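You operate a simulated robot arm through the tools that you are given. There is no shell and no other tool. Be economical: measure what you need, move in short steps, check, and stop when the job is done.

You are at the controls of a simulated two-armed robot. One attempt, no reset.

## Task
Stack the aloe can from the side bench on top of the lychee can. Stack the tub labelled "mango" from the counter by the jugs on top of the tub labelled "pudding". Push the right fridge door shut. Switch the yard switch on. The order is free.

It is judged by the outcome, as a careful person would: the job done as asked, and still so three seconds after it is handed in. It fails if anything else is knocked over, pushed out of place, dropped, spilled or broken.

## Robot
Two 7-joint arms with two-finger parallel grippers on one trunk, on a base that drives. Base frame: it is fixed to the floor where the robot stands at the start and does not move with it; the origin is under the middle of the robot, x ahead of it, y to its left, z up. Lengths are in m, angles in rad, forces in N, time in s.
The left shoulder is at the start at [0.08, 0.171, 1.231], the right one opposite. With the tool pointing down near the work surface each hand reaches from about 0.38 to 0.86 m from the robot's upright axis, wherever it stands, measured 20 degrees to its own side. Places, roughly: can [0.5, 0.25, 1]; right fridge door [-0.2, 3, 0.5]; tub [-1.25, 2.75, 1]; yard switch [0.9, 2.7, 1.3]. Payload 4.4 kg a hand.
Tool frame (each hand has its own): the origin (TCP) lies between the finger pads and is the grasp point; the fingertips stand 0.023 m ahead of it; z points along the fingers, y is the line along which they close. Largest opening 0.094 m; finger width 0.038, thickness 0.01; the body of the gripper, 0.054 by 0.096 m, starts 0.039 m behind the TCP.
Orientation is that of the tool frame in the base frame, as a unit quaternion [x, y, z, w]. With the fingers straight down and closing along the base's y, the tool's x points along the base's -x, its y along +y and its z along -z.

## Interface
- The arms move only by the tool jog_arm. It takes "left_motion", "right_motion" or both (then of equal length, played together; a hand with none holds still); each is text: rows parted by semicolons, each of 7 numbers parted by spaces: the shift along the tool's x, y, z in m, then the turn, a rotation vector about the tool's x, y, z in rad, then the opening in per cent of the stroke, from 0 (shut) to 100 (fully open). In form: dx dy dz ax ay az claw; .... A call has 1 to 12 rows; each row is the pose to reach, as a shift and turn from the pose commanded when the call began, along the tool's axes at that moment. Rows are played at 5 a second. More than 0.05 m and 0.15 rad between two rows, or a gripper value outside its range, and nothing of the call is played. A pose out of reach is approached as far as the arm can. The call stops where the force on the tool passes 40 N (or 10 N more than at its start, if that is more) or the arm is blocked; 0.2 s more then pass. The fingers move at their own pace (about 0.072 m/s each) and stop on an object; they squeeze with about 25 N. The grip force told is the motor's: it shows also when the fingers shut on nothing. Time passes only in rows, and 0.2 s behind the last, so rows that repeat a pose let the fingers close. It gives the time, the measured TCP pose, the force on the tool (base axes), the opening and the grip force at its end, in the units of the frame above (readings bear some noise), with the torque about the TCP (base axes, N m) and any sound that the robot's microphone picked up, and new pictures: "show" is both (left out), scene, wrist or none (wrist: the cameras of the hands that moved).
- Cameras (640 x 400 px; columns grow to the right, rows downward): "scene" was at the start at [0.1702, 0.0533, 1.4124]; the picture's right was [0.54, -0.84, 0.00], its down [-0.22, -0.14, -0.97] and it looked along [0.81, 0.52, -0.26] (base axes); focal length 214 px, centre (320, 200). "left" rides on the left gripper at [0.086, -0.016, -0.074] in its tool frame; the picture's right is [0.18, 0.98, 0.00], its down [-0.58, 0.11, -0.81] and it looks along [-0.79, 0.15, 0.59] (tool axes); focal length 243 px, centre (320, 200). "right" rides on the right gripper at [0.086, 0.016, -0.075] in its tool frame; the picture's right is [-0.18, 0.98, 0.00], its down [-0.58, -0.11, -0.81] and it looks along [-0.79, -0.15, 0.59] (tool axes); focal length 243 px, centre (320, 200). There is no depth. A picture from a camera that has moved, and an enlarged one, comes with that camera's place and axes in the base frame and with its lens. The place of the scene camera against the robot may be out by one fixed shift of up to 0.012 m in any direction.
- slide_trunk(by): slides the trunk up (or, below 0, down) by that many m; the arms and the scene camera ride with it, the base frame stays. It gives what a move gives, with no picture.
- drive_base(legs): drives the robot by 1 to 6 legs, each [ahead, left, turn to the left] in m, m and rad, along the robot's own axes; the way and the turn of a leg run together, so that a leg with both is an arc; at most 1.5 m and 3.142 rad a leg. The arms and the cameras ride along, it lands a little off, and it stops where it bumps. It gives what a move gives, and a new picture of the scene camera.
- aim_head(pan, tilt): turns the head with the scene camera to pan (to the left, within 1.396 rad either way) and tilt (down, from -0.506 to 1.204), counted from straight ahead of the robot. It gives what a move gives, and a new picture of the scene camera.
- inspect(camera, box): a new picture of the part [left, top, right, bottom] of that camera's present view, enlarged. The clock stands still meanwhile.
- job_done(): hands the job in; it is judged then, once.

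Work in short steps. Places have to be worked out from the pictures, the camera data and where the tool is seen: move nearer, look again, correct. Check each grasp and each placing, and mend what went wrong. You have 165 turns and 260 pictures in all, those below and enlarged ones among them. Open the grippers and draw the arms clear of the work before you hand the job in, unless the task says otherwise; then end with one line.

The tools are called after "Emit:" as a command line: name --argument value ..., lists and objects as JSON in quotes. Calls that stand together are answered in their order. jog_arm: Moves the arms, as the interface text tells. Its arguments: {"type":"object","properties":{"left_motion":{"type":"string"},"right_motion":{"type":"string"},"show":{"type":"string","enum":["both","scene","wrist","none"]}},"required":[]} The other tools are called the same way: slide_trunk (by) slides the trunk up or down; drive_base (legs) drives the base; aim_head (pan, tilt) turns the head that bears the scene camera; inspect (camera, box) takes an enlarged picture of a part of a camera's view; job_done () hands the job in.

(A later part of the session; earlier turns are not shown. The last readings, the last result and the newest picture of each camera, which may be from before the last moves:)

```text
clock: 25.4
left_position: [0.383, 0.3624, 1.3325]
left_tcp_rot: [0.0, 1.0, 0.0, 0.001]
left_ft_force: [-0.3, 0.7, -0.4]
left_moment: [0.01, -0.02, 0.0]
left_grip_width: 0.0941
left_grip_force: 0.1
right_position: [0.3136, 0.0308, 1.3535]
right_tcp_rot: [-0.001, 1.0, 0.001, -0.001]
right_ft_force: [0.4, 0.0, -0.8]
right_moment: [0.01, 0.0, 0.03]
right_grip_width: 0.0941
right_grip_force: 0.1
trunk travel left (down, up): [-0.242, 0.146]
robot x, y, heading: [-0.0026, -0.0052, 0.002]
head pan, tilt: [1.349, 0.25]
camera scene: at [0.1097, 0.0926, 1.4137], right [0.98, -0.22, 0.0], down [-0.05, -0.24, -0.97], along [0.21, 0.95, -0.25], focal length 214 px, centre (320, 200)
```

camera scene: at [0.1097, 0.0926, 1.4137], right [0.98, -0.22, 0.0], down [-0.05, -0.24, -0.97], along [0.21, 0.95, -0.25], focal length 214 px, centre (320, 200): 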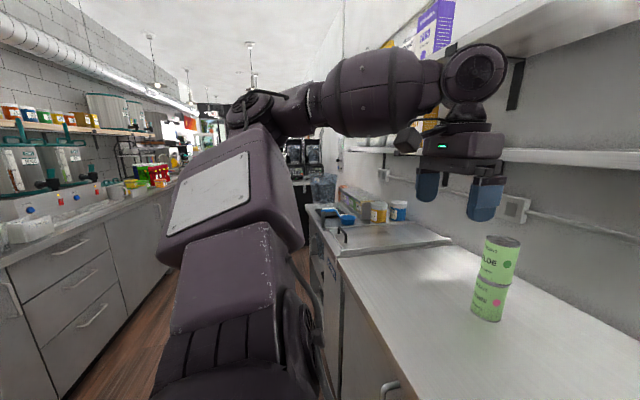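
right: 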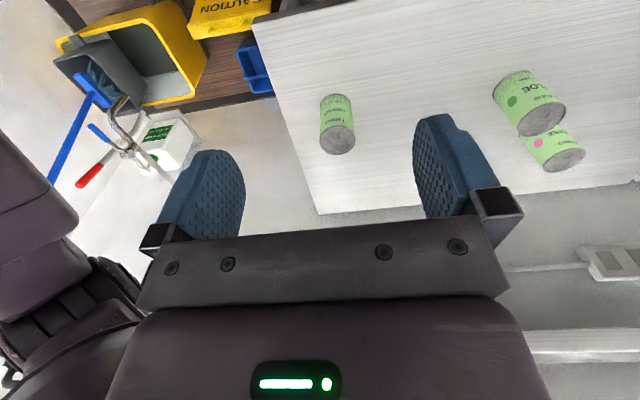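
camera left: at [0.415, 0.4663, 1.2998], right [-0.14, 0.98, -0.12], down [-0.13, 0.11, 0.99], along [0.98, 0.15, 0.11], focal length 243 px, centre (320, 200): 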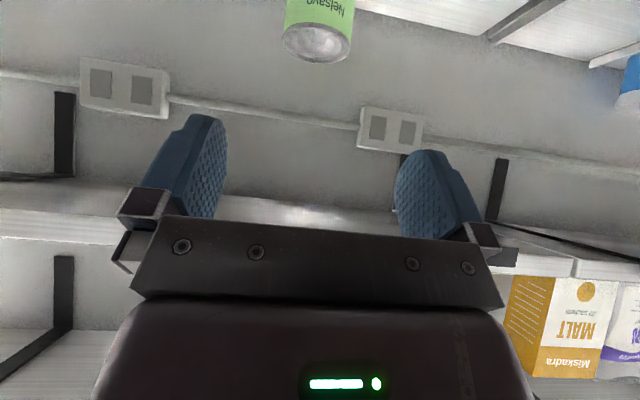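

The aisle runs along +y. I turn in place by 90° to face it and look ahead.

Emit:
drive_base --legs '[[0, 0, 1.57]]'

Emit:
aim_head --pan 0.0 --tilt 0.2

```text
clock: 29.6
left_position: [-0.3612, 0.3886, 1.332]
left_tcp_rot: [-0.703, 0.711, 0.001, 0.0]
left_ft_force: [0.5, -0.2, 0.0]
left_moment: [-0.01, -0.04, 0.01]
left_grip_width: 0.094
left_grip_force: 0.0
right_position: [-0.0308, 0.3151, 1.3526]
right_tcp_rot: [-0.703, 0.711, 0.0, -0.001]
right_ft_force: [0.0, 0.6, -0.3]
right_moment: [0.04, -0.01, 0.03]
right_grip_width: 0.094
right_grip_force: 0.1
trunk travel left (down, up): [-0.242, 0.146]
robot x, y, heading: [0.0015, -0.0018, 1.559]
head pan, tilt: [1.349, 0.25]
camera scene: at [-0.0963, 0.1183, 1.4137], right [0.23, 0.97, 0.0], down [0.24, -0.06, -0.97], along [-0.94, 0.22, -0.25], focal length 214 px, centre (320, 200)
```

scene: 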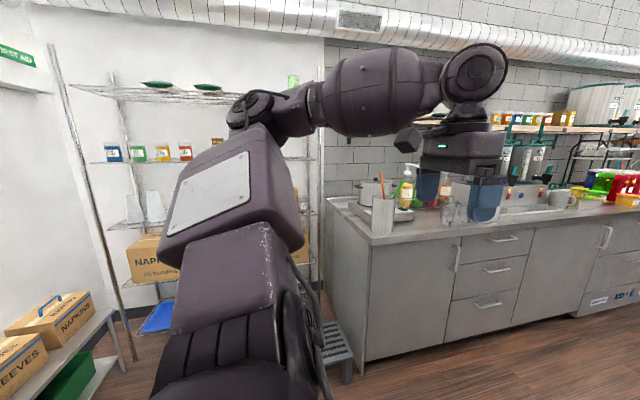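

```text
clock: 31.1
left_position: [-0.3617, 0.3888, 1.3325]
left_tcp_rot: [-0.703, 0.711, 0.001, -0.001]
left_ft_force: [0.2, 0.1, 0.2]
left_moment: [0.0, 0.0, 0.0]
left_grip_width: 0.0941
left_grip_force: 0.1
right_position: [-0.0306, 0.3159, 1.3537]
right_tcp_rot: [-0.703, 0.711, 0.001, 0.0]
right_ft_force: [0.3, -0.2, -0.3]
right_moment: [0.02, 0.02, 0.0]
right_grip_width: 0.094
right_grip_force: 0.1
trunk travel left (down, up): [-0.242, 0.146]
robot x, y, heading: [-0.0003, -0.0005, 1.562]
head pan, tilt: [0.0, 0.201]
camera scene: at [-0.0045, 0.1898, 1.4183], right [1.0, -0.01, 0.0], down [0.0, -0.2, -0.98], along [0.01, 0.98, -0.2], focal length 214 px, centre (320, 200)
```

scene: 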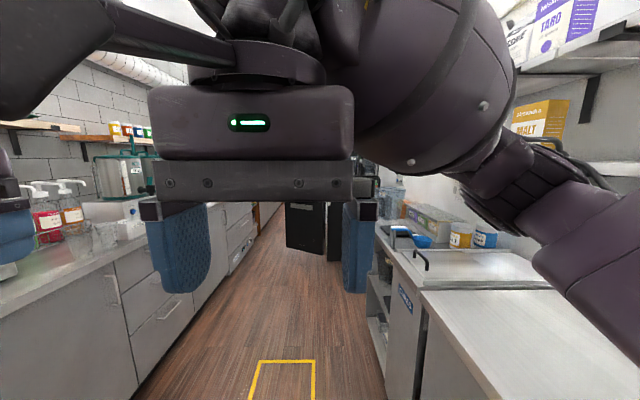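

Aisle spans x≈-0.95 to 0.3. I shift the robot 0.3 to its left (mid-aisle) and move the right hand out of the head's view.

Emit:
drive_base --legs '[[0, 0.3, 0]]'

Emit:
jog_arm --right_motion "0 -0.045 0.01 0 0 0 100; 0 -0.09 0.02 0 0 0 100; 0 -0.135 0.03 0 0 0 100; 0 -0.18 0.04 0 0 0 100; 0 -0.225 0.05 0 0 0 100; 0 -0.27 0.06 0 0 0 100" --left_motion "0 0 0 0 0 0 100; 0 0 0 0 0 0 100; 0 0 0 0 0 0 50; 0 0 0 0 0 0 10; 0 0 0 0 0 0 0; 0 0 0 0 0 0 0" --show "scene"

```text
clock: 34.3
left_position: [-0.6677, 0.3909, 1.3309]
left_tcp_rot: [-0.703, 0.711, 0.0, -0.001]
left_ft_force: [-0.5, 0.5, -0.8]
left_moment: [0.01, -0.02, -0.03]
left_grip_width: 0.094
left_grip_force: 0.1
right_position: [-0.3363, 0.3192, 1.354]
right_tcp_rot: [-0.704, 0.71, -0.001, 0.0]
right_ft_force: [0.3, -0.5, -1.0]
right_moment: [-0.02, 0.0, 0.0]
right_grip_width: 0.094
right_grip_force: 0.0
trunk travel left (down, up): [-0.242, 0.146]
robot x, y, heading: [-0.3059, 0.002, 1.565]
head pan, tilt: [0.0, 0.201]
camera scene: at [-0.3096, 0.1932, 1.4183], right [1.0, -0.01, 0.0], down [0.0, -0.2, -0.98], along [0.01, 0.98, -0.2], focal length 214 px, centre (320, 200)
```

scene: 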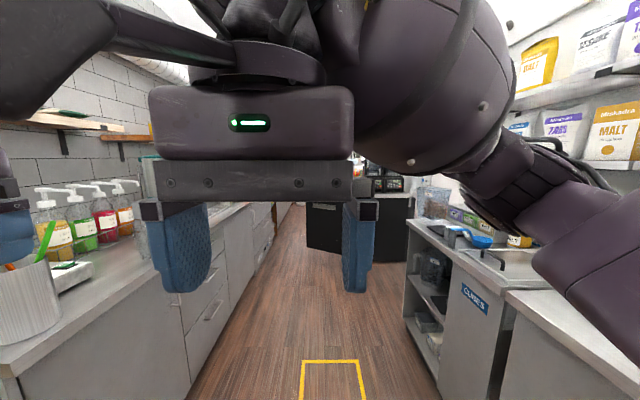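

```text
clock: 35.7
left_position: [-0.6658, 0.3914, 1.3359]
left_tcp_rot: [-0.704, 0.71, 0.001, 0.0]
left_ft_force: [0.9, 0.1, 0.2]
left_moment: [0.01, 0.03, 0.01]
left_grip_width: 0.0
left_grip_force: 25.5
right_position: [-0.0649, 0.3168, 1.2897]
right_tcp_rot: [-0.704, 0.71, 0.0, -0.001]
right_ft_force: [0.6, -0.5, 0.1]
right_moment: [-0.01, 0.0, 0.01]
right_grip_width: 0.0941
right_grip_force: 0.0
trunk travel left (down, up): [-0.242, 0.146]
robot x, y, heading: [-0.3027, 0.0022, 1.564]
head pan, tilt: [0.0, 0.201]
camera scene: at [-0.3076, 0.192, 1.4186], right [1.0, -0.01, 0.0], down [0.0, -0.2, -0.98], along [0.01, 0.98, -0.2], focal length 214 px, centre (320, 200)
```

scene: 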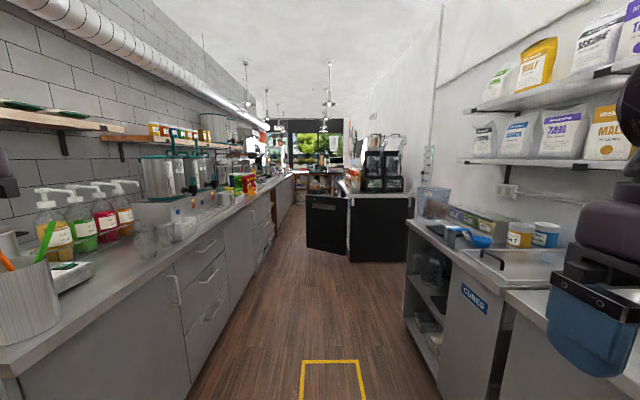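

Clear view now. I zoom on the fridge area, the tub counter, and the switch on the right wall.

Emit:
inspect --camera "scene" --box '[280, 110, 450, 280]'

Emit:
inspect --camera "scene" --box '[130, 110, 310, 240]'

```text
2.35 times, centred on (365, 195) of scene
camera zoom: at [-0.3076, 0.192, 1.4186], right [1.0, -0.01, 0.0], down [0.0, -0.2, -0.98], along [0.01, 0.98, -0.2], focal length 505 px, centre (214, 212)
```

zoom: 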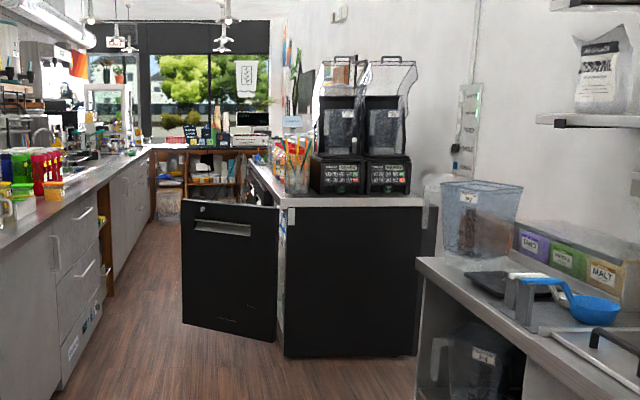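

```text
3.08 times, centred on (220, 175) of scene
camera zoom: at [-0.3076, 0.192, 1.4186], right [1.0, -0.01, 0.0], down [0.0, -0.2, -0.98], along [0.01, 0.98, -0.2], focal length 660 px, centre (628, 277)
```

zoom: 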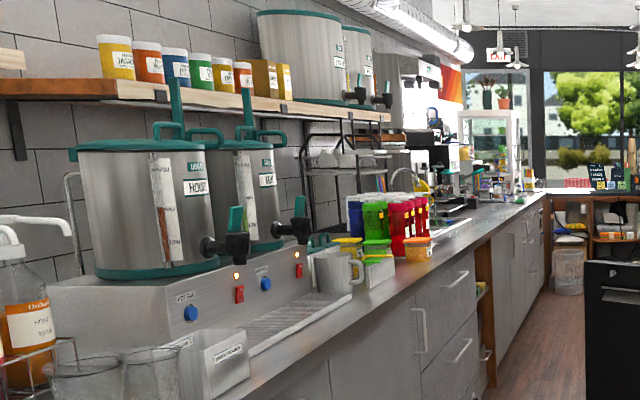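

The fridge door stands open into the aisle, hinged at the near corner with its outer face toward me. The tubs sit by the cups on the left counter, and the switch panel is on the right wall. I drive 1.2 m ahead.

Emit:
drive_base --legs '[[1.2, 0, 0]]'

```text
clock: 41.6
left_position: [-0.6304, 1.56, 1.332]
left_tcp_rot: [-0.695, 0.719, 0.001, -0.001]
left_ft_force: [0.5, 0.5, -0.1]
left_moment: [0.03, 0.0, 0.03]
left_grip_width: 0.0002
left_grip_force: 25.0
right_position: [-0.0324, 1.4698, 1.292]
right_tcp_rot: [-0.695, 0.719, -0.001, 0.0]
right_ft_force: [-0.6, -0.3, 0.6]
right_moment: [-0.01, 0.01, -0.01]
right_grip_width: 0.0939
right_grip_force: 0.1
trunk travel left (down, up): [-0.242, 0.146]
robot x, y, heading: [-0.2771, 1.1578, 1.54]
head pan, tilt: [0.0, 0.201]
camera scene: at [-0.2782, 1.3518, 1.4183], right [1.0, -0.04, 0.0], down [-0.01, -0.2, -0.98], along [0.03, 0.98, -0.2], focal length 214 px, centre (320, 200)
```

scene: 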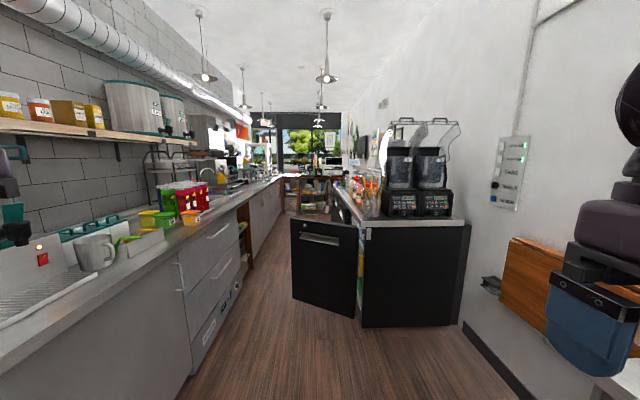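

Emit:
inspect --camera "scene" --box '[100, 170, 240, 270]'

Emit:
inspect --camera "scene" --box '[460, 120, 560, 220]'

Emit:
inspect --camera "scene" --box '[270, 190, 480, 340]'

```text
4.00 times, centred on (170, 220) of scene
camera zoom: at [-0.2782, 1.3518, 1.4183], right [1.0, -0.04, 0.0], down [-0.01, -0.2, -0.98], along [0.03, 0.98, -0.2], focal length 858 px, centre (920, 120)
```

zoom: 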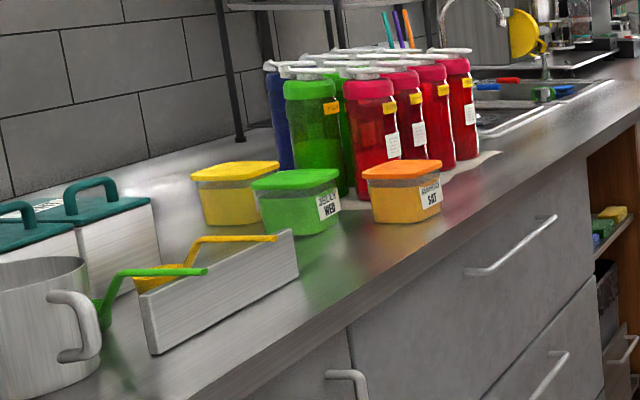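

```text
4.00 times, centred on (510, 170) of scene
camera zoom: at [-0.2782, 1.3518, 1.4183], right [1.0, -0.04, 0.0], down [-0.01, -0.2, -0.98], along [0.03, 0.98, -0.2], focal length 858 px, centre (-440, 320)
```

zoom: 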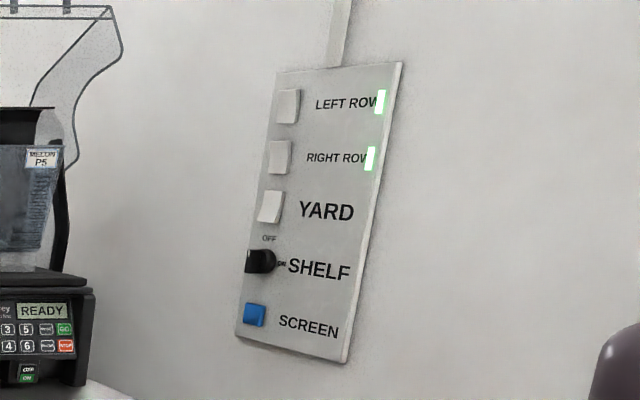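

```text
2.67 times, centred on (375, 265) of scene
camera zoom: at [-0.2782, 1.3518, 1.4183], right [1.0, -0.04, 0.0], down [-0.01, -0.2, -0.98], along [0.03, 0.98, -0.2], focal length 572 px, centre (173, 27)
```

zoom: 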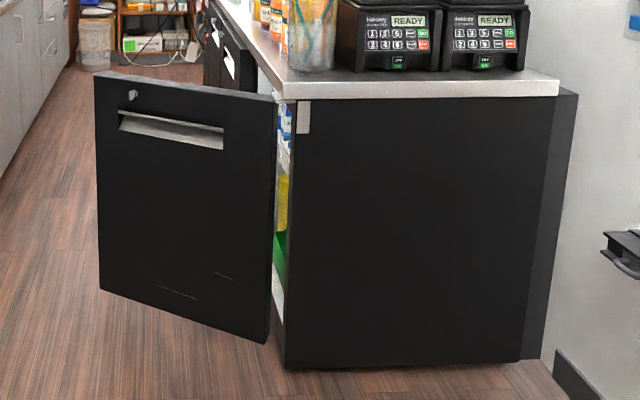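

The three tubs (yellow, green "JELLY WED", orange "… SAT") are by the cups. YARD is the third rocker on the panel at about (0.95, 2.74, 1.32), with its light off. The door's free edge is at about (-0.48, 3.17). I drive on and look closer, switch first.

Emit:
drive_base --legs '[[1.0, 0, 0.03]]'

Emit:
aim_head --pan -1.1 --tilt 0.3

```text
clock: 46.9
left_position: [-0.6074, 2.573, 1.3325]
left_tcp_rot: [-0.699, 0.715, 0.0, -0.001]
left_ft_force: [0.3, 0.3, -0.5]
left_moment: [0.01, 0.0, 0.01]
left_grip_width: 0.0003
left_grip_force: 25.2
right_position: [-0.009, 2.4905, 1.2909]
right_tcp_rot: [-0.7, 0.714, -0.001, 0.0]
right_ft_force: [-0.9, 0.2, 0.4]
right_moment: [0.06, 0.02, 0.0]
right_grip_width: 0.0942
right_grip_force: 0.0
trunk travel left (down, up): [-0.242, 0.146]
robot x, y, heading: [-0.2525, 2.175, 1.549]
head pan, tilt: [0.0, 0.201]
camera scene: at [-0.2524, 2.3701, 1.4183], right [1.0, -0.02, 0.0], down [0.0, -0.2, -0.98], along [0.02, 0.98, -0.2], focal length 214 px, centre (320, 200)
```

scene: 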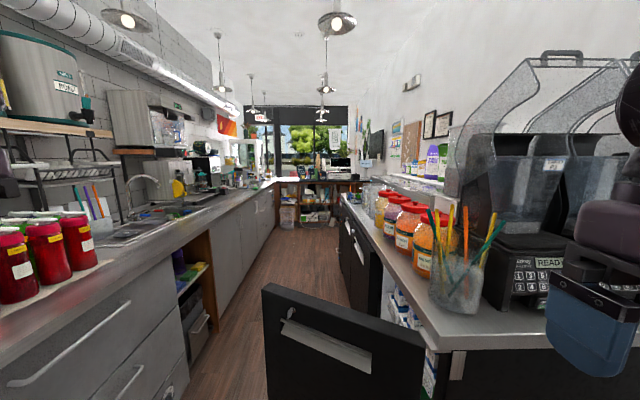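

```text
clock: 48.2
left_position: [-0.6067, 2.5726, 1.3332]
left_tcp_rot: [-0.699, 0.715, 0.0, 0.0]
left_ft_force: [-0.3, 1.1, 0.3]
left_moment: [0.05, -0.04, 0.01]
left_grip_width: 0.0003
left_grip_force: 24.8
right_position: [-0.0079, 2.4915, 1.2904]
right_tcp_rot: [-0.7, 0.714, -0.001, -0.001]
right_ft_force: [-0.4, -0.1, 1.0]
right_moment: [0.0, 0.0, -0.01]
right_grip_width: 0.0939
right_grip_force: 0.1
trunk travel left (down, up): [-0.242, 0.146]
robot x, y, heading: [-0.2528, 2.1734, 1.55]
head pan, tilt: [-1.1, 0.3]
camera scene: at [-0.1703, 2.3174, 1.409], right [0.44, -0.9, 0.0], down [-0.27, -0.13, -0.96], along [0.86, 0.42, -0.3], focal length 214 px, centre (320, 200)
```

scene: 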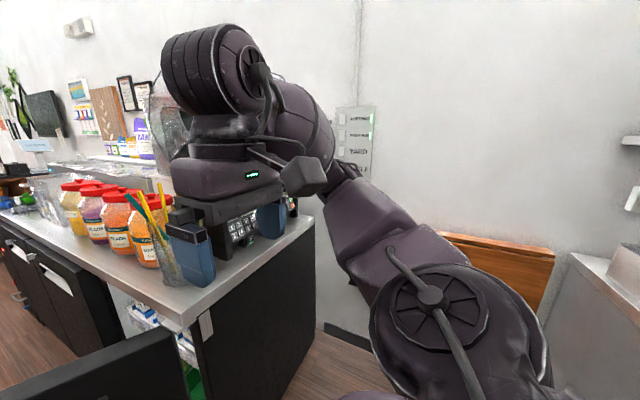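

The door's top free corner is at (-0.47, 3.165, 0.895) and its hinge at (0.06, 2.875). Now I turn right to face the panel wall and see the surroundings.

Emit:
drive_base --legs '[[0, 0, -1.55]]'

Emit:
aim_head --pan 0.25 --tilt 0.3

```text
clock: 52.4
left_position: [0.1276, 2.548, 1.3332]
left_tcp_rot: [-0.009, 1.0, 0.001, -0.001]
left_ft_force: [-0.1, 1.0, -0.9]
left_moment: [0.01, -0.01, 0.03]
left_grip_width: 0.0
left_grip_force: 24.6
right_position: [0.0703, 1.9463, 1.2905]
right_tcp_rot: [-0.009, 1.0, 0.001, -0.002]
right_ft_force: [-0.3, 0.7, -0.8]
right_moment: [-0.01, 0.01, 0.02]
right_grip_width: 0.0939
right_grip_force: 0.0
trunk travel left (down, up): [-0.242, 0.146]
robot x, y, heading: [-0.2542, 2.1808, 0.018]
head pan, tilt: [-1.1, 0.3]
camera scene: at [-0.1169, 2.1002, 1.409], right [-0.88, -0.47, 0.0], down [-0.14, 0.26, -0.96], along [0.45, -0.84, -0.3], focal length 214 px, centre (320, 200)
```

scene: 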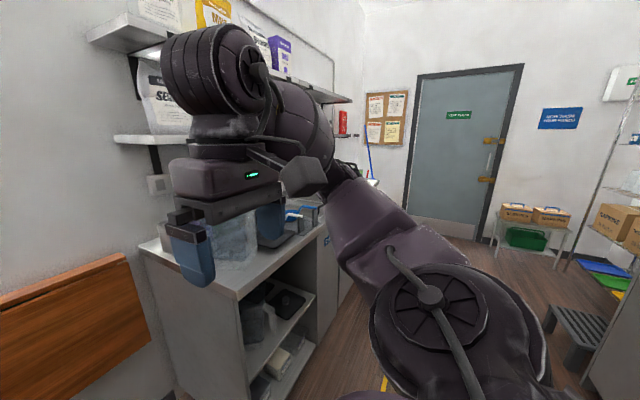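

```text
clock: 53.9
left_position: [0.1272, 2.5496, 1.3337]
left_tcp_rot: [-0.009, 1.0, 0.002, -0.001]
left_ft_force: [-0.3, -0.3, 0.0]
left_moment: [-0.02, 0.0, -0.01]
left_grip_width: 0.0
left_grip_force: 24.9
right_position: [0.0687, 1.9467, 1.2911]
right_tcp_rot: [-0.008, 1.0, 0.001, -0.001]
right_ft_force: [-0.9, 0.6, 0.4]
right_moment: [-0.01, 0.01, 0.01]
right_grip_width: 0.0942
right_grip_force: 0.0
trunk travel left (down, up): [-0.242, 0.146]
robot x, y, heading: [-0.2535, 2.1779, 0.014]
head pan, tilt: [0.25, 0.3]
camera scene: at [-0.0707, 2.2074, 1.409], right [0.26, -0.96, 0.0], down [-0.29, -0.08, -0.96], along [0.92, 0.25, -0.3], focal length 214 px, centre (320, 200)
```

scene: 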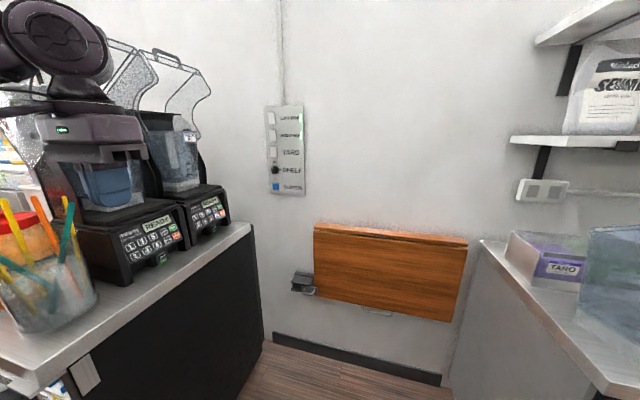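

Good view of the panel. I enlarge it to read the rocker states.

Emit:
inspect --camera "scene" --box '[260, 100, 310, 200]'

```text
4.00 times, centred on (285, 150) of scene
camera zoom: at [-0.0707, 2.2074, 1.409], right [0.26, -0.96, 0.0], down [-0.29, -0.08, -0.96], along [0.92, 0.25, -0.3], focal length 858 px, centre (460, 400)
```

zoom: 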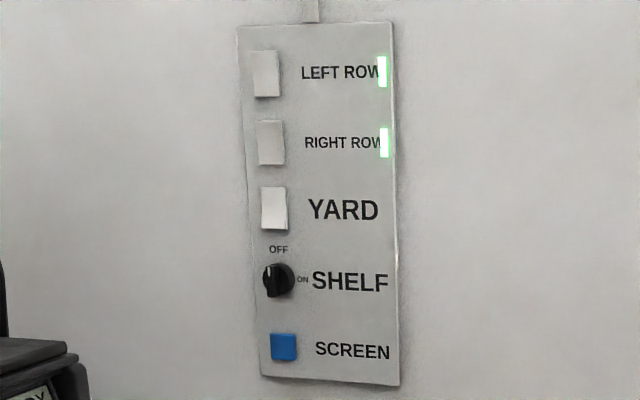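

YARD's light is out. I turn toward the panel and drive to about (0.2, 2.25), keeping the elbows clear of the blenders and the shelf.

Emit:
drive_base --legs '[[0, 0, 0.586], [0.414, -0.196, 0]]'

Emit:
aim_head --pan 0.0 --tilt 0.2

```text
clock: 58.3
left_position: [0.3161, 2.7756, 1.3332]
left_tcp_rot: [-0.294, 0.956, 0.001, -0.001]
left_ft_force: [0.4, 0.2, 0.7]
left_moment: [-0.01, -0.01, -0.01]
left_grip_width: 0.0001
left_grip_force: 24.9
right_position: [0.5965, 2.2403, 1.2906]
right_tcp_rot: [-0.295, 0.956, 0.0, 0.0]
right_ft_force: [0.5, 1.3, -1.0]
right_moment: [0.01, 0.01, 0.01]
right_grip_width: 0.0942
right_grip_force: 0.0
trunk travel left (down, up): [-0.242, 0.146]
robot x, y, heading: [0.201, 2.2611, 0.596]
head pan, tilt: [0.25, 0.3]
camera scene: at [0.3374, 2.3839, 1.409], right [0.75, -0.66, 0.0], down [-0.2, -0.22, -0.96], along [0.63, 0.72, -0.3], focal length 214 px, centre (320, 200)
```

scene: 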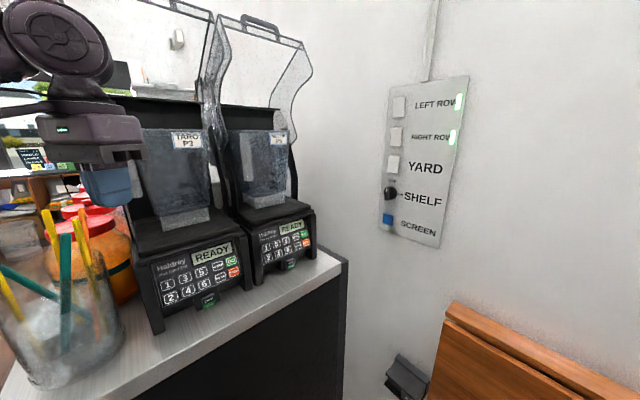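

```text
clock: 59.0
left_position: [0.3154, 2.7766, 1.3335]
left_tcp_rot: [-0.294, 0.956, 0.002, 0.0]
left_ft_force: [-0.6, 0.2, 0.3]
left_moment: [-0.01, 0.02, 0.0]
left_grip_width: 0.0
left_grip_force: 25.1
right_position: [0.5961, 2.2411, 1.2915]
right_tcp_rot: [-0.294, 0.956, -0.001, 0.0]
right_ft_force: [0.7, 0.6, 0.1]
right_moment: [0.0, 0.04, -0.03]
right_grip_width: 0.094
right_grip_force: 0.0
trunk travel left (down, up): [-0.242, 0.146]
robot x, y, heading: [0.1976, 2.2566, 0.597]
head pan, tilt: [0.0, 0.201]
camera scene: at [0.3519, 2.3664, 1.4183], right [0.56, -0.83, 0.0], down [-0.17, -0.11, -0.98], along [0.81, 0.55, -0.2], focal length 214 px, centre (320, 200)
```

scene: 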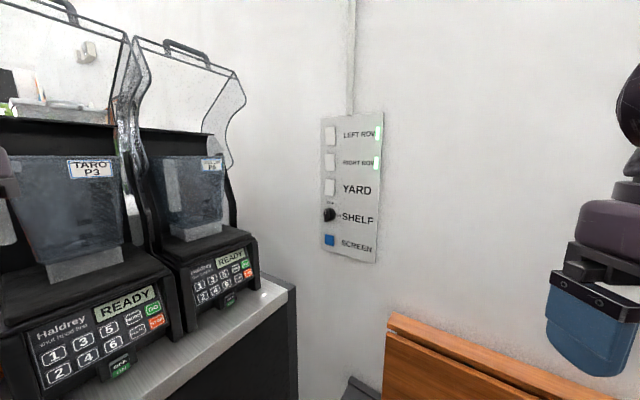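

Emit:
inspect --camera "scene" --box '[315, 110, 390, 220]'

```text
3.64 times, centred on (352, 165) of scene
camera zoom: at [0.3519, 2.3664, 1.4183], right [0.56, -0.83, 0.0], down [-0.17, -0.11, -0.98], along [0.81, 0.55, -0.2], focal length 780 px, centre (202, 327)
```

zoom: 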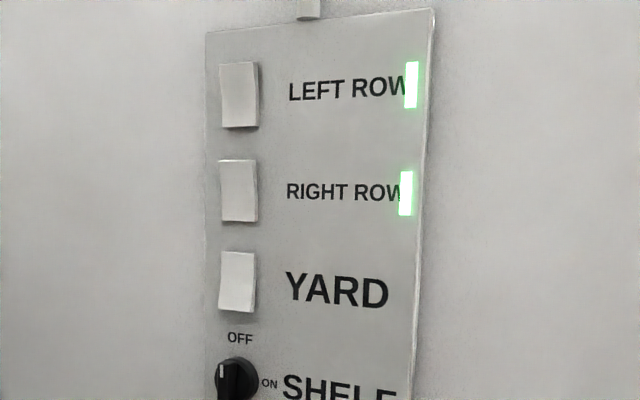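

Emit:
inspect --camera "scene" --box '[318, 120, 348, 205]'

Emit:
inspect --camera "scene" --box '[318, 172, 345, 202]'

```text
4.71 times, centred on (333, 162) of scene
camera zoom: at [0.3519, 2.3664, 1.4183], right [0.56, -0.83, 0.0], down [-0.17, -0.11, -0.98], along [0.81, 0.55, -0.2], focal length 1009 px, centre (259, 376)
```

zoom: 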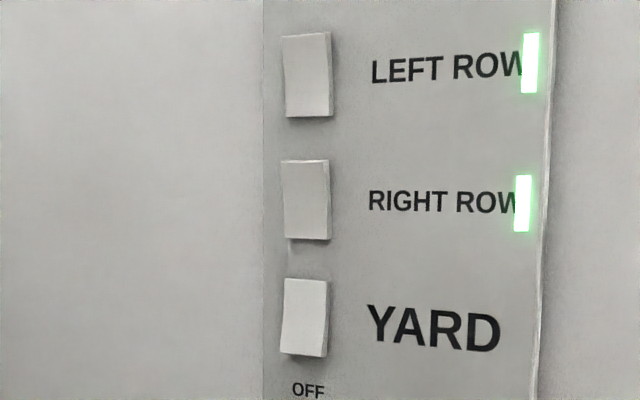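

```text
13.33 times, centred on (332, 187) of scene
camera zoom: at [0.3519, 2.3664, 1.4183], right [0.56, -0.83, 0.0], down [-0.17, -0.11, -0.98], along [0.81, 0.55, -0.2], focal length 2860 px, centre (167, 373)
```

zoom: 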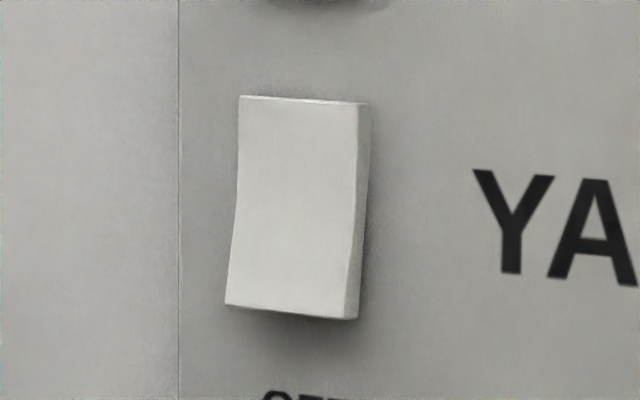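

The YARD rocker's lower end protrudes, while the lit rockers have theirs pressed in, so ON means pressing the lower half. The rocker is at about (0.93, 2.722, 1.318). I bring the right hand, claw closed, toward a spot before the panel, yawing it toward the wall.

Emit:
jog_arm --right_motion "-0.037 0.028 -0.002 0 0 0.05 60; -0.074 0.056 -0.004 0 0 0.1 20; -0.111 0.084 -0.006 0 0 0.16 0; -0.148 0.112 -0.008 0 0 0.22 0; -0.185 0.14 -0.01 0 0 0.28 0; -0.222 0.168 -0.012 0 0 0.34 0; -0.26 0.197 -0.0125 0 0 0.4 0; -0.26 0.197 -0.0125 0 0 0.4 0"

```text
clock: 60.8
left_position: [0.3163, 2.7736, 1.3333]
left_tcp_rot: [-0.294, 0.956, 0.0, 0.001]
left_ft_force: [-0.2, -0.9, 0.3]
left_moment: [0.04, 0.0, 0.01]
left_grip_width: 0.0
left_grip_force: 24.9
right_position: [0.6997, 2.5468, 1.3026]
right_tcp_rot: [-0.097, 0.995, 0.001, -0.001]
right_ft_force: [-0.4, 0.4, 0.0]
right_moment: [0.0, 0.01, 0.0]
right_grip_width: 0.0
right_grip_force: 25.2
trunk travel left (down, up): [-0.242, 0.146]
robot x, y, heading: [0.2011, 2.2558, 0.599]
head pan, tilt: [0.0, 0.201]
camera scene: at [0.3522, 2.3651, 1.4184], right [0.56, -0.83, 0.0], down [-0.17, -0.11, -0.98], along [0.81, 0.55, -0.2], focal length 214 px, centre (320, 200)
camera right: at [0.6112, 2.5462, 1.3783], right [-0.01, 1.0, 0.0], down [0.59, 0.01, 0.81], along [0.81, 0.01, -0.59], focal length 243 px, centre (320, 200)
```

scene: 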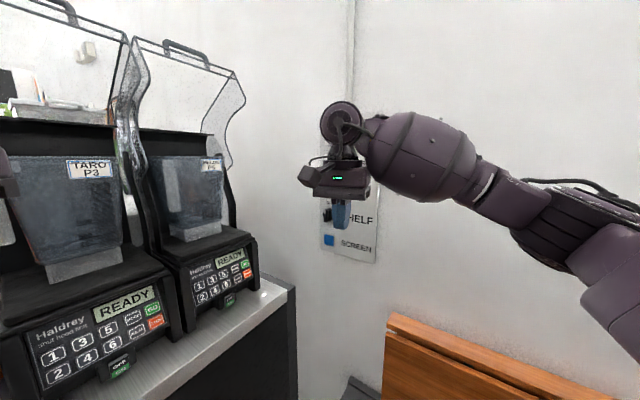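
right: 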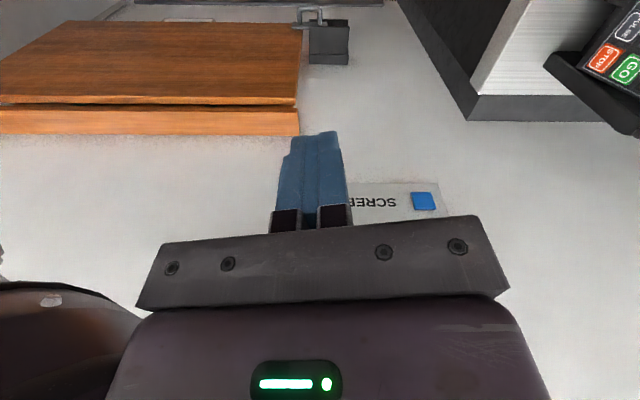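

Emit:
jog_arm --right_motion "-0.022 0.024 0 0 -0.125 0 0; -0.044 0.049 0 0 -0.25 0 0; -0.066 0.073 0 0 -0.375 0 0; -0.088 0.097 0 0 -0.5 0 0; -0.11 0.122 0 0 -0.625 0 0; -0.131 0.146 0 0 -0.75 0 0; -0.131 0.146 0 0 -0.75 0 0"

```text
clock: 62.4
left_position: [0.3148, 2.7737, 1.3337]
left_tcp_rot: [-0.293, 0.956, 0.001, 0.0]
left_ft_force: [0.7, 0.6, -0.3]
left_moment: [0.02, 0.0, 0.01]
left_grip_width: 0.0
left_grip_force: 24.8
right_position: [0.7996, 2.715, 1.3013]
right_tcp_rot: [-0.091, 0.926, 0.036, 0.364]
right_ft_force: [0.1, 0.1, -1.0]
right_moment: [-0.02, -0.02, 0.0]
right_grip_width: 0.0
right_grip_force: 25.0
trunk travel left (down, up): [-0.242, 0.146]
robot x, y, heading: [0.2, 2.2572, 0.599]
head pan, tilt: [0.0, 0.201]
camera scene: at [0.3523, 2.3655, 1.4184], right [0.56, -0.83, 0.0], down [-0.17, -0.11, -0.98], along [0.81, 0.55, -0.2], focal length 214 px, centre (320, 200)
camera right: at [0.6849, 2.7097, 1.2985], right [-0.06, 0.99, 0.13], down [-0.1, -0.13, 0.99], along [0.99, 0.05, 0.11], focal length 243 px, centre (320, 200)
```

scene: 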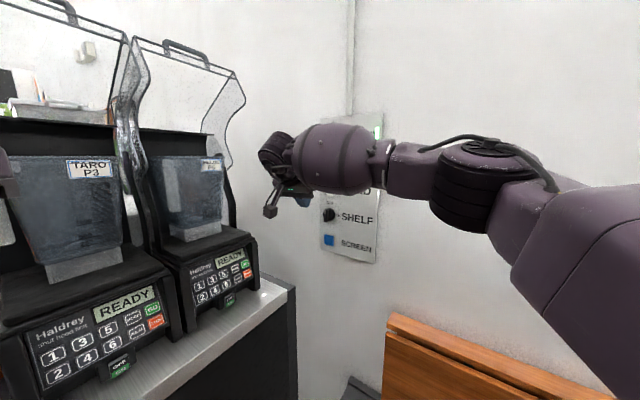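
right: 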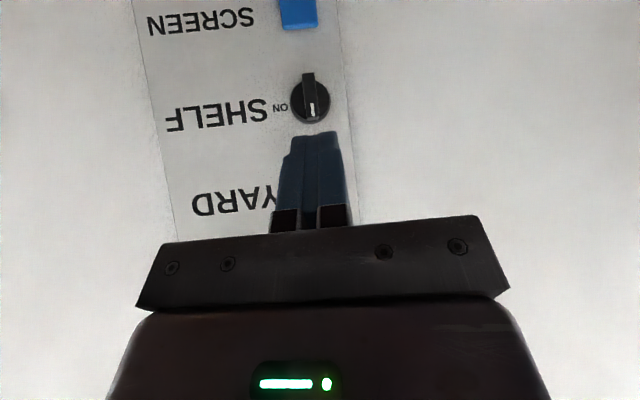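

The knob seen in the wrist camera confirms the panel at x≈0.93, with YARD at z≈1.315. The fingertip corner is at about z 1.30, on the lower half. I advance 0.06 along +x.

Emit:
jog_arm --right_motion "-0.0215 -0.0058 0.0201 0 0 0 0; -0.043 -0.0116 0.0401 0 0 0 0; -0.043 -0.0116 0.0401 0 0 0 0"

Emit:
inspect --camera "scene" --box '[260, 140, 380, 240]'

```text
clock: 63.2
left_position: [0.3146, 2.7754, 1.3324]
left_tcp_rot: [-0.294, 0.956, 0.001, 0.0]
left_ft_force: [0.3, 0.7, -0.3]
left_moment: [0.03, 0.0, 0.02]
left_grip_width: 0.0002
left_grip_force: 25.4
right_position: [0.8579, 2.7174, 1.3013]
right_tcp_rot: [-0.091, 0.926, 0.035, 0.364]
right_ft_force: [-1.1, 0.2, -0.4]
right_moment: [0.0, -0.02, 0.02]
right_grip_width: 0.0001
right_grip_force: 25.3
trunk travel left (down, up): [-0.242, 0.146]
robot x, y, heading: [0.1996, 2.2599, 0.596]
head pan, tilt: [0.0, 0.201]
camera scene: at [0.3519, 2.3661, 1.4184], right [0.56, -0.83, 0.0], down [-0.16, -0.11, -0.98], along [0.81, 0.55, -0.2], focal length 214 px, centre (320, 200)
camera right: at [0.7437, 2.7108, 1.2976], right [-0.06, 0.99, 0.12], down [-0.1, -0.13, 0.99], along [0.99, 0.05, 0.11], focal length 243 px, centre (320, 200)
```

scene: 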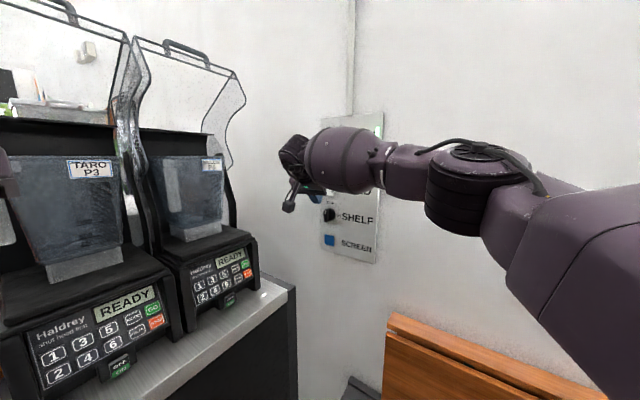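
right: 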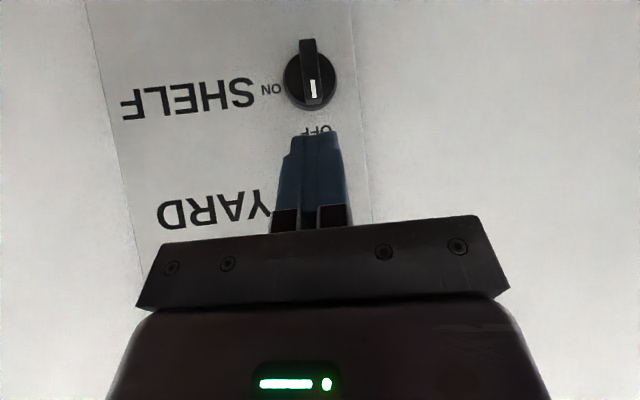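

```text
4.00 times, centred on (320, 190) of scene
camera zoom: at [0.3519, 2.3661, 1.4184], right [0.56, -0.83, 0.0], down [-0.16, -0.11, -0.98], along [0.81, 0.55, -0.2], focal length 858 px, centre (320, 240)
```

zoom: 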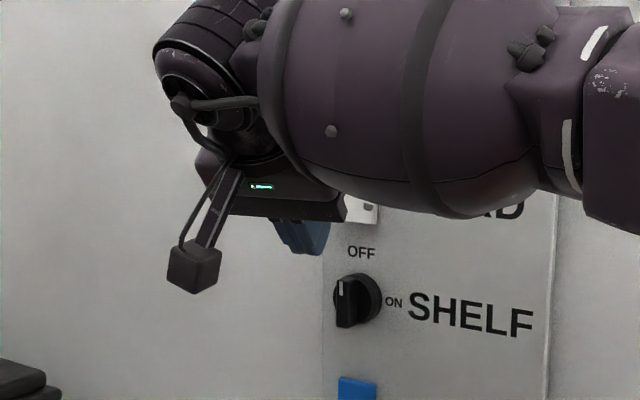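

Still free. I advance in 1 cm rows up to 0.035, watching force and sound.

Emit:
jog_arm --right_motion "-0.0072 -0.0019 0.0067 0 0 0 0; -0.0143 -0.0039 0.0134 0 0 0 0; -0.0194 -0.0052 0.0181 0 0 0 0; -0.0215 -0.0058 0.0201 0 0 0 0"

```text
clock: 64.2
left_position: [0.3154, 2.775, 1.3347]
left_tcp_rot: [-0.294, 0.956, 0.0, 0.0]
left_ft_force: [1.3, -0.8, 0.0]
left_moment: [0.01, 0.02, 0.0]
left_grip_width: 0.0
left_grip_force: 24.9
right_position: [0.8898, 2.7182, 1.3027]
right_tcp_rot: [-0.092, 0.926, 0.036, 0.363]
right_ft_force: [-0.1, -0.7, 0.5]
right_moment: [0.01, 0.01, 0.01]
right_grip_width: 0.0002
right_grip_force: 24.7
trunk travel left (down, up): [-0.242, 0.146]
robot x, y, heading: [0.1982, 2.2558, 0.594]
head pan, tilt: [0.0, 0.201]
camera scene: at [0.3521, 2.3663, 1.4183], right [0.56, -0.83, 0.0], down [-0.17, -0.11, -0.98], along [0.81, 0.55, -0.2], focal length 214 px, centre (320, 200)
camera right: at [0.7749, 2.7117, 1.2986], right [-0.06, 0.99, 0.13], down [-0.1, -0.13, 0.99], along [0.99, 0.05, 0.11], focal length 243 px, centre (320, 200)
```

scene: 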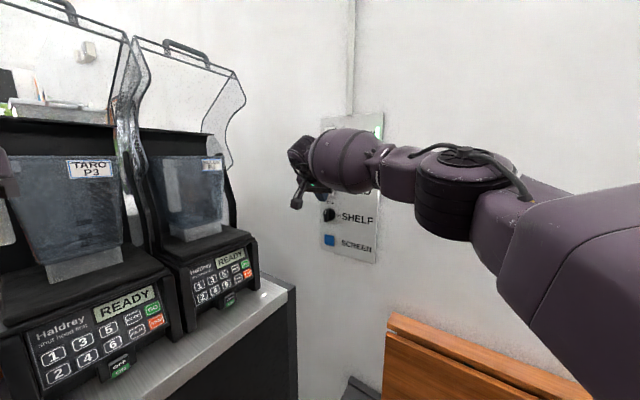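
right: 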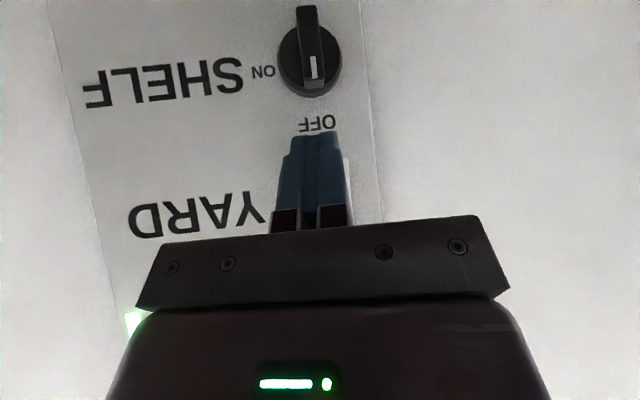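

No contact yet. I continue another 0.02.

Emit:
jog_arm --right_motion "-0.0036 -0.001 0.0033 0 0 0 0; -0.0072 -0.0019 0.0067 0 0 0 0; -0.0108 -0.0029 0.01 0 0 0 0; -0.0143 -0.0039 0.0134 0 0 0 0" --show "wrist"

```text
clock: 65.2
left_position: [0.3163, 2.7759, 1.3329]
left_tcp_rot: [-0.294, 0.956, 0.001, 0.001]
left_ft_force: [-0.5, 0.4, -0.5]
left_moment: [-0.01, 0.01, 0.01]
left_grip_width: 0.0002
left_grip_force: 25.1
right_position: [0.9092, 2.7186, 1.3016]
right_tcp_rot: [-0.091, 0.926, 0.036, 0.363]
right_ft_force: [-0.2, 0.3, -0.3]
right_moment: [-0.03, 0.01, -0.01]
right_grip_width: 0.0
right_grip_force: 24.9
trunk travel left (down, up): [-0.242, 0.146]
robot x, y, heading: [0.1974, 2.256, 0.599]
head pan, tilt: [0.0, 0.201]
heard: click
camera right: at [0.7948, 2.7119, 1.2989], right [-0.06, 0.99, 0.12], down [-0.1, -0.13, 0.99], along [0.99, 0.05, 0.11], focal length 243 px, centre (320, 200)
```

right: 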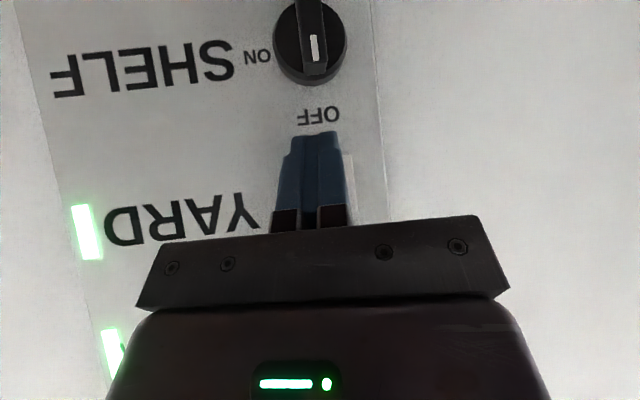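

There was a click and the YARD light is green. I retreat straight back, then undo the pitch.

Emit:
jog_arm --right_motion "0.0287 0.0078 -0.0268 0 0 0 0; 0.0574 0.0155 -0.0535 0 0 0 0; 0.0861 0.0233 -0.0803 0 0 0 0; 0.1 0.0 -0.11 0 0 0 0; 0.12 -0.04 -0.12 0 0 0 0; 0.14 -0.08 -0.13 0 0.1 0 0; 0.14 -0.12 -0.13 0 0.24 0 0; 0.14 -0.16 -0.13 0 0.38 0 0; 0.14 -0.19 -0.13 0 0.52 0 0; 0.14 -0.2 -0.13 0 0.66 0 0; 0.14 -0.2 -0.13 0 0.75 0 0" --show "scene"

Emit:
inspect --camera "scene" --box '[315, 110, 390, 260]'

```text
clock: 67.6
left_position: [0.3151, 2.7751, 1.3329]
left_tcp_rot: [-0.295, 0.956, 0.0, 0.0]
left_ft_force: [0.2, -0.7, 0.0]
left_moment: [-0.01, -0.03, -0.03]
left_grip_width: 0.0003
left_grip_force: 25.3
right_position: [0.7624, 2.4853, 1.3014]
right_tcp_rot: [-0.099, 0.995, -0.001, -0.001]
right_ft_force: [0.2, -0.5, 0.1]
right_moment: [0.0, 0.02, -0.02]
right_grip_width: 0.0002
right_grip_force: 24.8
trunk travel left (down, up): [-0.242, 0.146]
robot x, y, heading: [0.2008, 2.2596, 0.598]
head pan, tilt: [0.0, 0.201]
camera scene: at [0.3523, 2.3665, 1.4182], right [0.56, -0.83, 0.0], down [-0.17, -0.11, -0.98], along [0.81, 0.55, -0.2], focal length 214 px, centre (320, 200)
```

scene: 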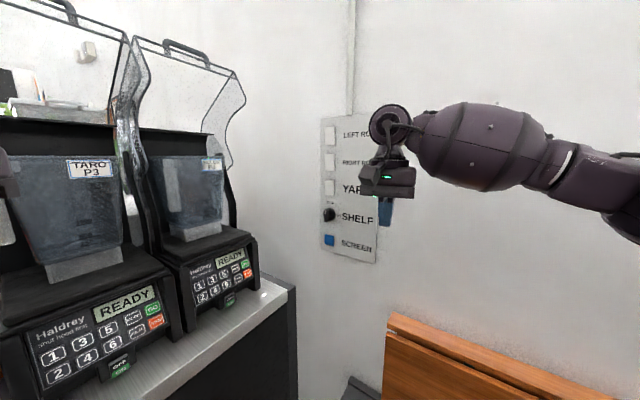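

```text
2.67 times, centred on (352, 185) of scene
camera zoom: at [0.3523, 2.3665, 1.4182], right [0.56, -0.83, 0.0], down [-0.17, -0.11, -0.98], along [0.81, 0.55, -0.2], focal length 572 px, centre (233, 240)
```

zoom: 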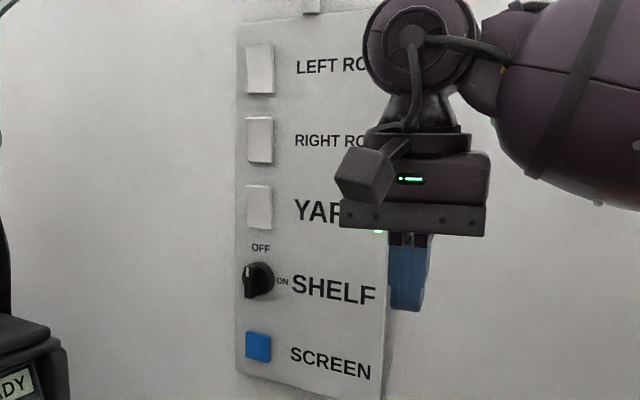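

YARD is on, with the SHELF knob and the others untouched. I retract the right hand, then drive back into the aisle to a spot for pushing the fridge door with the left hand.

Emit:
jog_arm --right_motion "0.035 -0.027 0 0 0 -0.07 0; 0.07 -0.054 0 0 0 -0.14 0; 0.105 -0.08 0 0 0 -0.21 0; 0.14 -0.107 0 0 0 -0.28 0; 0.17 -0.135 0 0 0 -0.34 0; 0.196 -0.159 0 0 0 -0.4 0" --show "none"

Emit:
drive_base --legs '[[-0.333, 0.577, 0], [0, 0, 0.15]]'

Emit:
aim_head --pan 0.3 --tilt 0.6

```text
clock: 69.0
left_position: [0.3146, 2.7752, 1.3335]
left_tcp_rot: [-0.295, 0.956, 0.0, 0.0]
left_ft_force: [0.6, 0.2, 0.5]
left_moment: [0.01, 0.01, 0.02]
left_grip_width: 0.0002
left_grip_force: 24.8
right_position: [0.5993, 2.2896, 1.3049]
right_tcp_rot: [-0.294, 0.956, 0.0, 0.0]
right_ft_force: [0.5, -0.5, -0.5]
right_moment: [-0.01, 0.0, -0.01]
right_grip_width: 0.0001
right_grip_force: 25.1
trunk travel left (down, up): [-0.242, 0.146]
robot x, y, heading: [0.1994, 2.2569, 0.598]
head pan, tilt: [0.0, 0.201]
```

```text
clock: 75.2
left_position: [-0.3597, 3.0827, 1.3338]
left_tcp_rot: [-0.362, 0.932, 0.001, -0.001]
left_ft_force: [1.1, 0.2, -0.5]
left_moment: [0.05, -0.02, 0.01]
left_grip_width: 0.0001
left_grip_force: 25.3
right_position: [-0.007, 2.6436, 1.3033]
right_tcp_rot: [-0.362, 0.932, 0.001, 0.001]
right_ft_force: [0.3, -0.5, -0.2]
right_moment: [0.04, 0.01, -0.01]
right_grip_width: 0.0
right_grip_force: 24.7
trunk travel left (down, up): [-0.242, 0.146]
robot x, y, heading: [-0.4014, 2.5506, 0.741]
head pan, tilt: [0.0, 0.201]
camera scene: at [-0.2641, 2.6835, 1.4183], right [0.67, -0.74, 0.0], down [-0.15, -0.13, -0.98], along [0.72, 0.66, -0.2], focal length 214 px, centre (320, 200)
```

scene: 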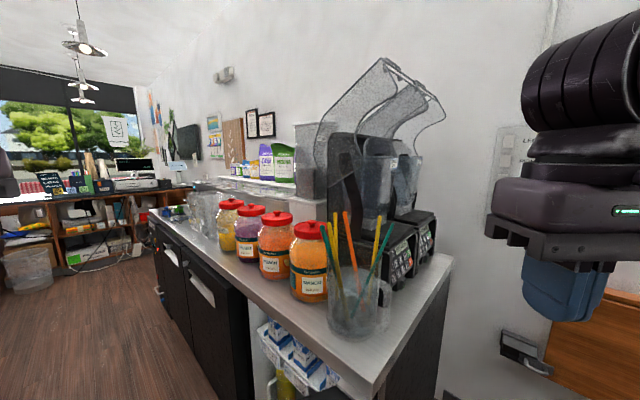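

```text
clock: 76.1
left_position: [-0.3602, 3.0819, 1.3325]
left_tcp_rot: [-0.361, 0.933, 0.001, -0.001]
left_ft_force: [-0.5, -0.8, 0.3]
left_moment: [0.03, 0.05, 0.01]
left_grip_width: 0.0
left_grip_force: 25.2
right_position: [-0.0067, 2.6428, 1.3031]
right_tcp_rot: [-0.362, 0.932, 0.0, -0.001]
right_ft_force: [0.7, -0.1, -0.3]
right_moment: [-0.01, -0.03, 0.03]
right_grip_width: 0.0001
right_grip_force: 24.9
trunk travel left (down, up): [-0.242, 0.146]
robot x, y, heading: [-0.3995, 2.5544, 0.74]
head pan, tilt: [0.3, 0.6]
camera scene: at [-0.2878, 2.6966, 1.3816], right [0.86, -0.51, 0.0], down [-0.29, -0.49, -0.83], along [0.42, 0.71, -0.56], focal length 214 px, centre (320, 200)
```

scene: 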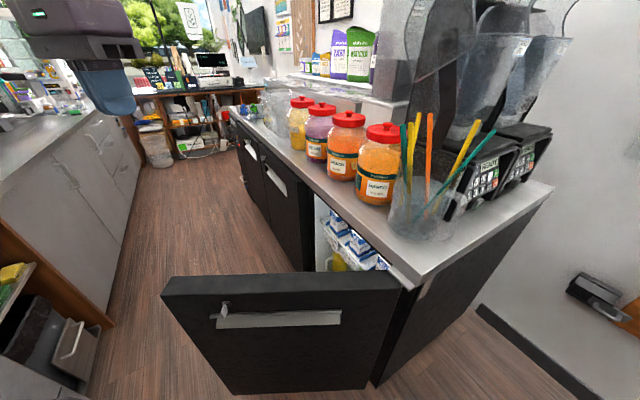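

The door geometry is confirmed: hinge edge (0.05, 2.865), free edge (-0.45, 3.14), handle near z 0.8. I back up 0.08, lower the trunk, and will push below the handle.

Emit:
drive_base --legs '[[-0.08, 0, 0]]'

Emit:
jog_arm --left_motion "-0.01 -0.04 0 0 0 0 0; -0.02 -0.08 0 0 0 0 0; -0.02 -0.12 0 0 0 0 0; -0.02 -0.16 0 0 0 0 0" --show "none"

Emit:
slide_trunk --by -0.23

```text
clock: 77.2
left_position: [-0.4194, 3.028, 1.3321]
left_tcp_rot: [-0.361, 0.932, 0.002, 0.0]
left_ft_force: [0.0, -0.7, 0.2]
left_moment: [-0.01, 0.01, 0.0]
left_grip_width: 0.0
left_grip_force: 25.0
right_position: [-0.0661, 2.5888, 1.3038]
right_tcp_rot: [-0.361, 0.932, 0.0, 0.0]
right_ft_force: [-0.6, -0.9, 0.4]
right_moment: [-0.02, -0.02, 0.0]
right_grip_width: 0.0
right_grip_force: 24.8
trunk travel left (down, up): [-0.242, 0.146]
robot x, y, heading: [-0.4557, 2.5001, 0.738]
head pan, tilt: [0.3, 0.6]
camera scene: at [-0.3471, 2.6425, 1.3816], right [0.86, -0.51, 0.0], down [-0.29, -0.49, -0.83], along [0.42, 0.71, -0.56], focal length 214 px, centre (320, 200)
```

scene: 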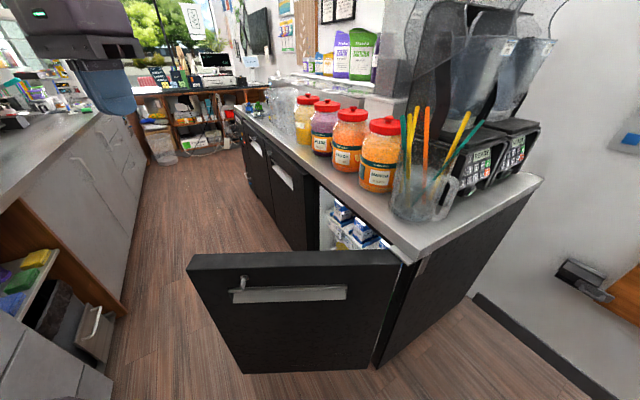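

```text
clock: 78.2
left_position: [-0.2925, 2.9238, 1.3325]
left_tcp_rot: [-0.362, 0.932, 0.001, 0.0]
left_ft_force: [0.7, -0.1, 0.2]
left_moment: [0.03, -0.01, 0.0]
left_grip_width: 0.0002
left_grip_force: 25.0
right_position: [-0.0647, 2.59, 1.303]
right_tcp_rot: [-0.362, 0.932, 0.0, -0.001]
right_ft_force: [0.0, 0.1, -0.2]
right_moment: [0.04, 0.03, -0.01]
right_grip_width: 0.0
right_grip_force: 24.5
trunk travel left (down, up): [-0.242, 0.146]
robot x, y, heading: [-0.4586, 2.5003, 0.737]
head pan, tilt: [0.3, 0.6]
```

```text
clock: 80.6
left_position: [-0.2975, 2.9229, 1.1034]
left_tcp_rot: [-0.361, 0.932, 0.002, 0.001]
left_ft_force: [0.0, -0.4, 0.6]
left_moment: [0.0, 0.02, -0.03]
left_grip_width: 0.0
left_grip_force: 24.9
right_position: [0.0108, 2.6591, 0.9694]
right_tcp_rot: [-0.353, 0.908, -0.082, -0.211]
right_ft_force: [0.1, 0.4, -0.3]
right_moment: [-0.03, 0.01, -0.01]
right_grip_width: 0.0
right_grip_force: 25.3
trunk travel left (down, up): [-0.012, 0.376]
robot x, y, heading: [-0.46, 2.4976, 0.741]
head pan, tilt: [0.3, 0.6]
```

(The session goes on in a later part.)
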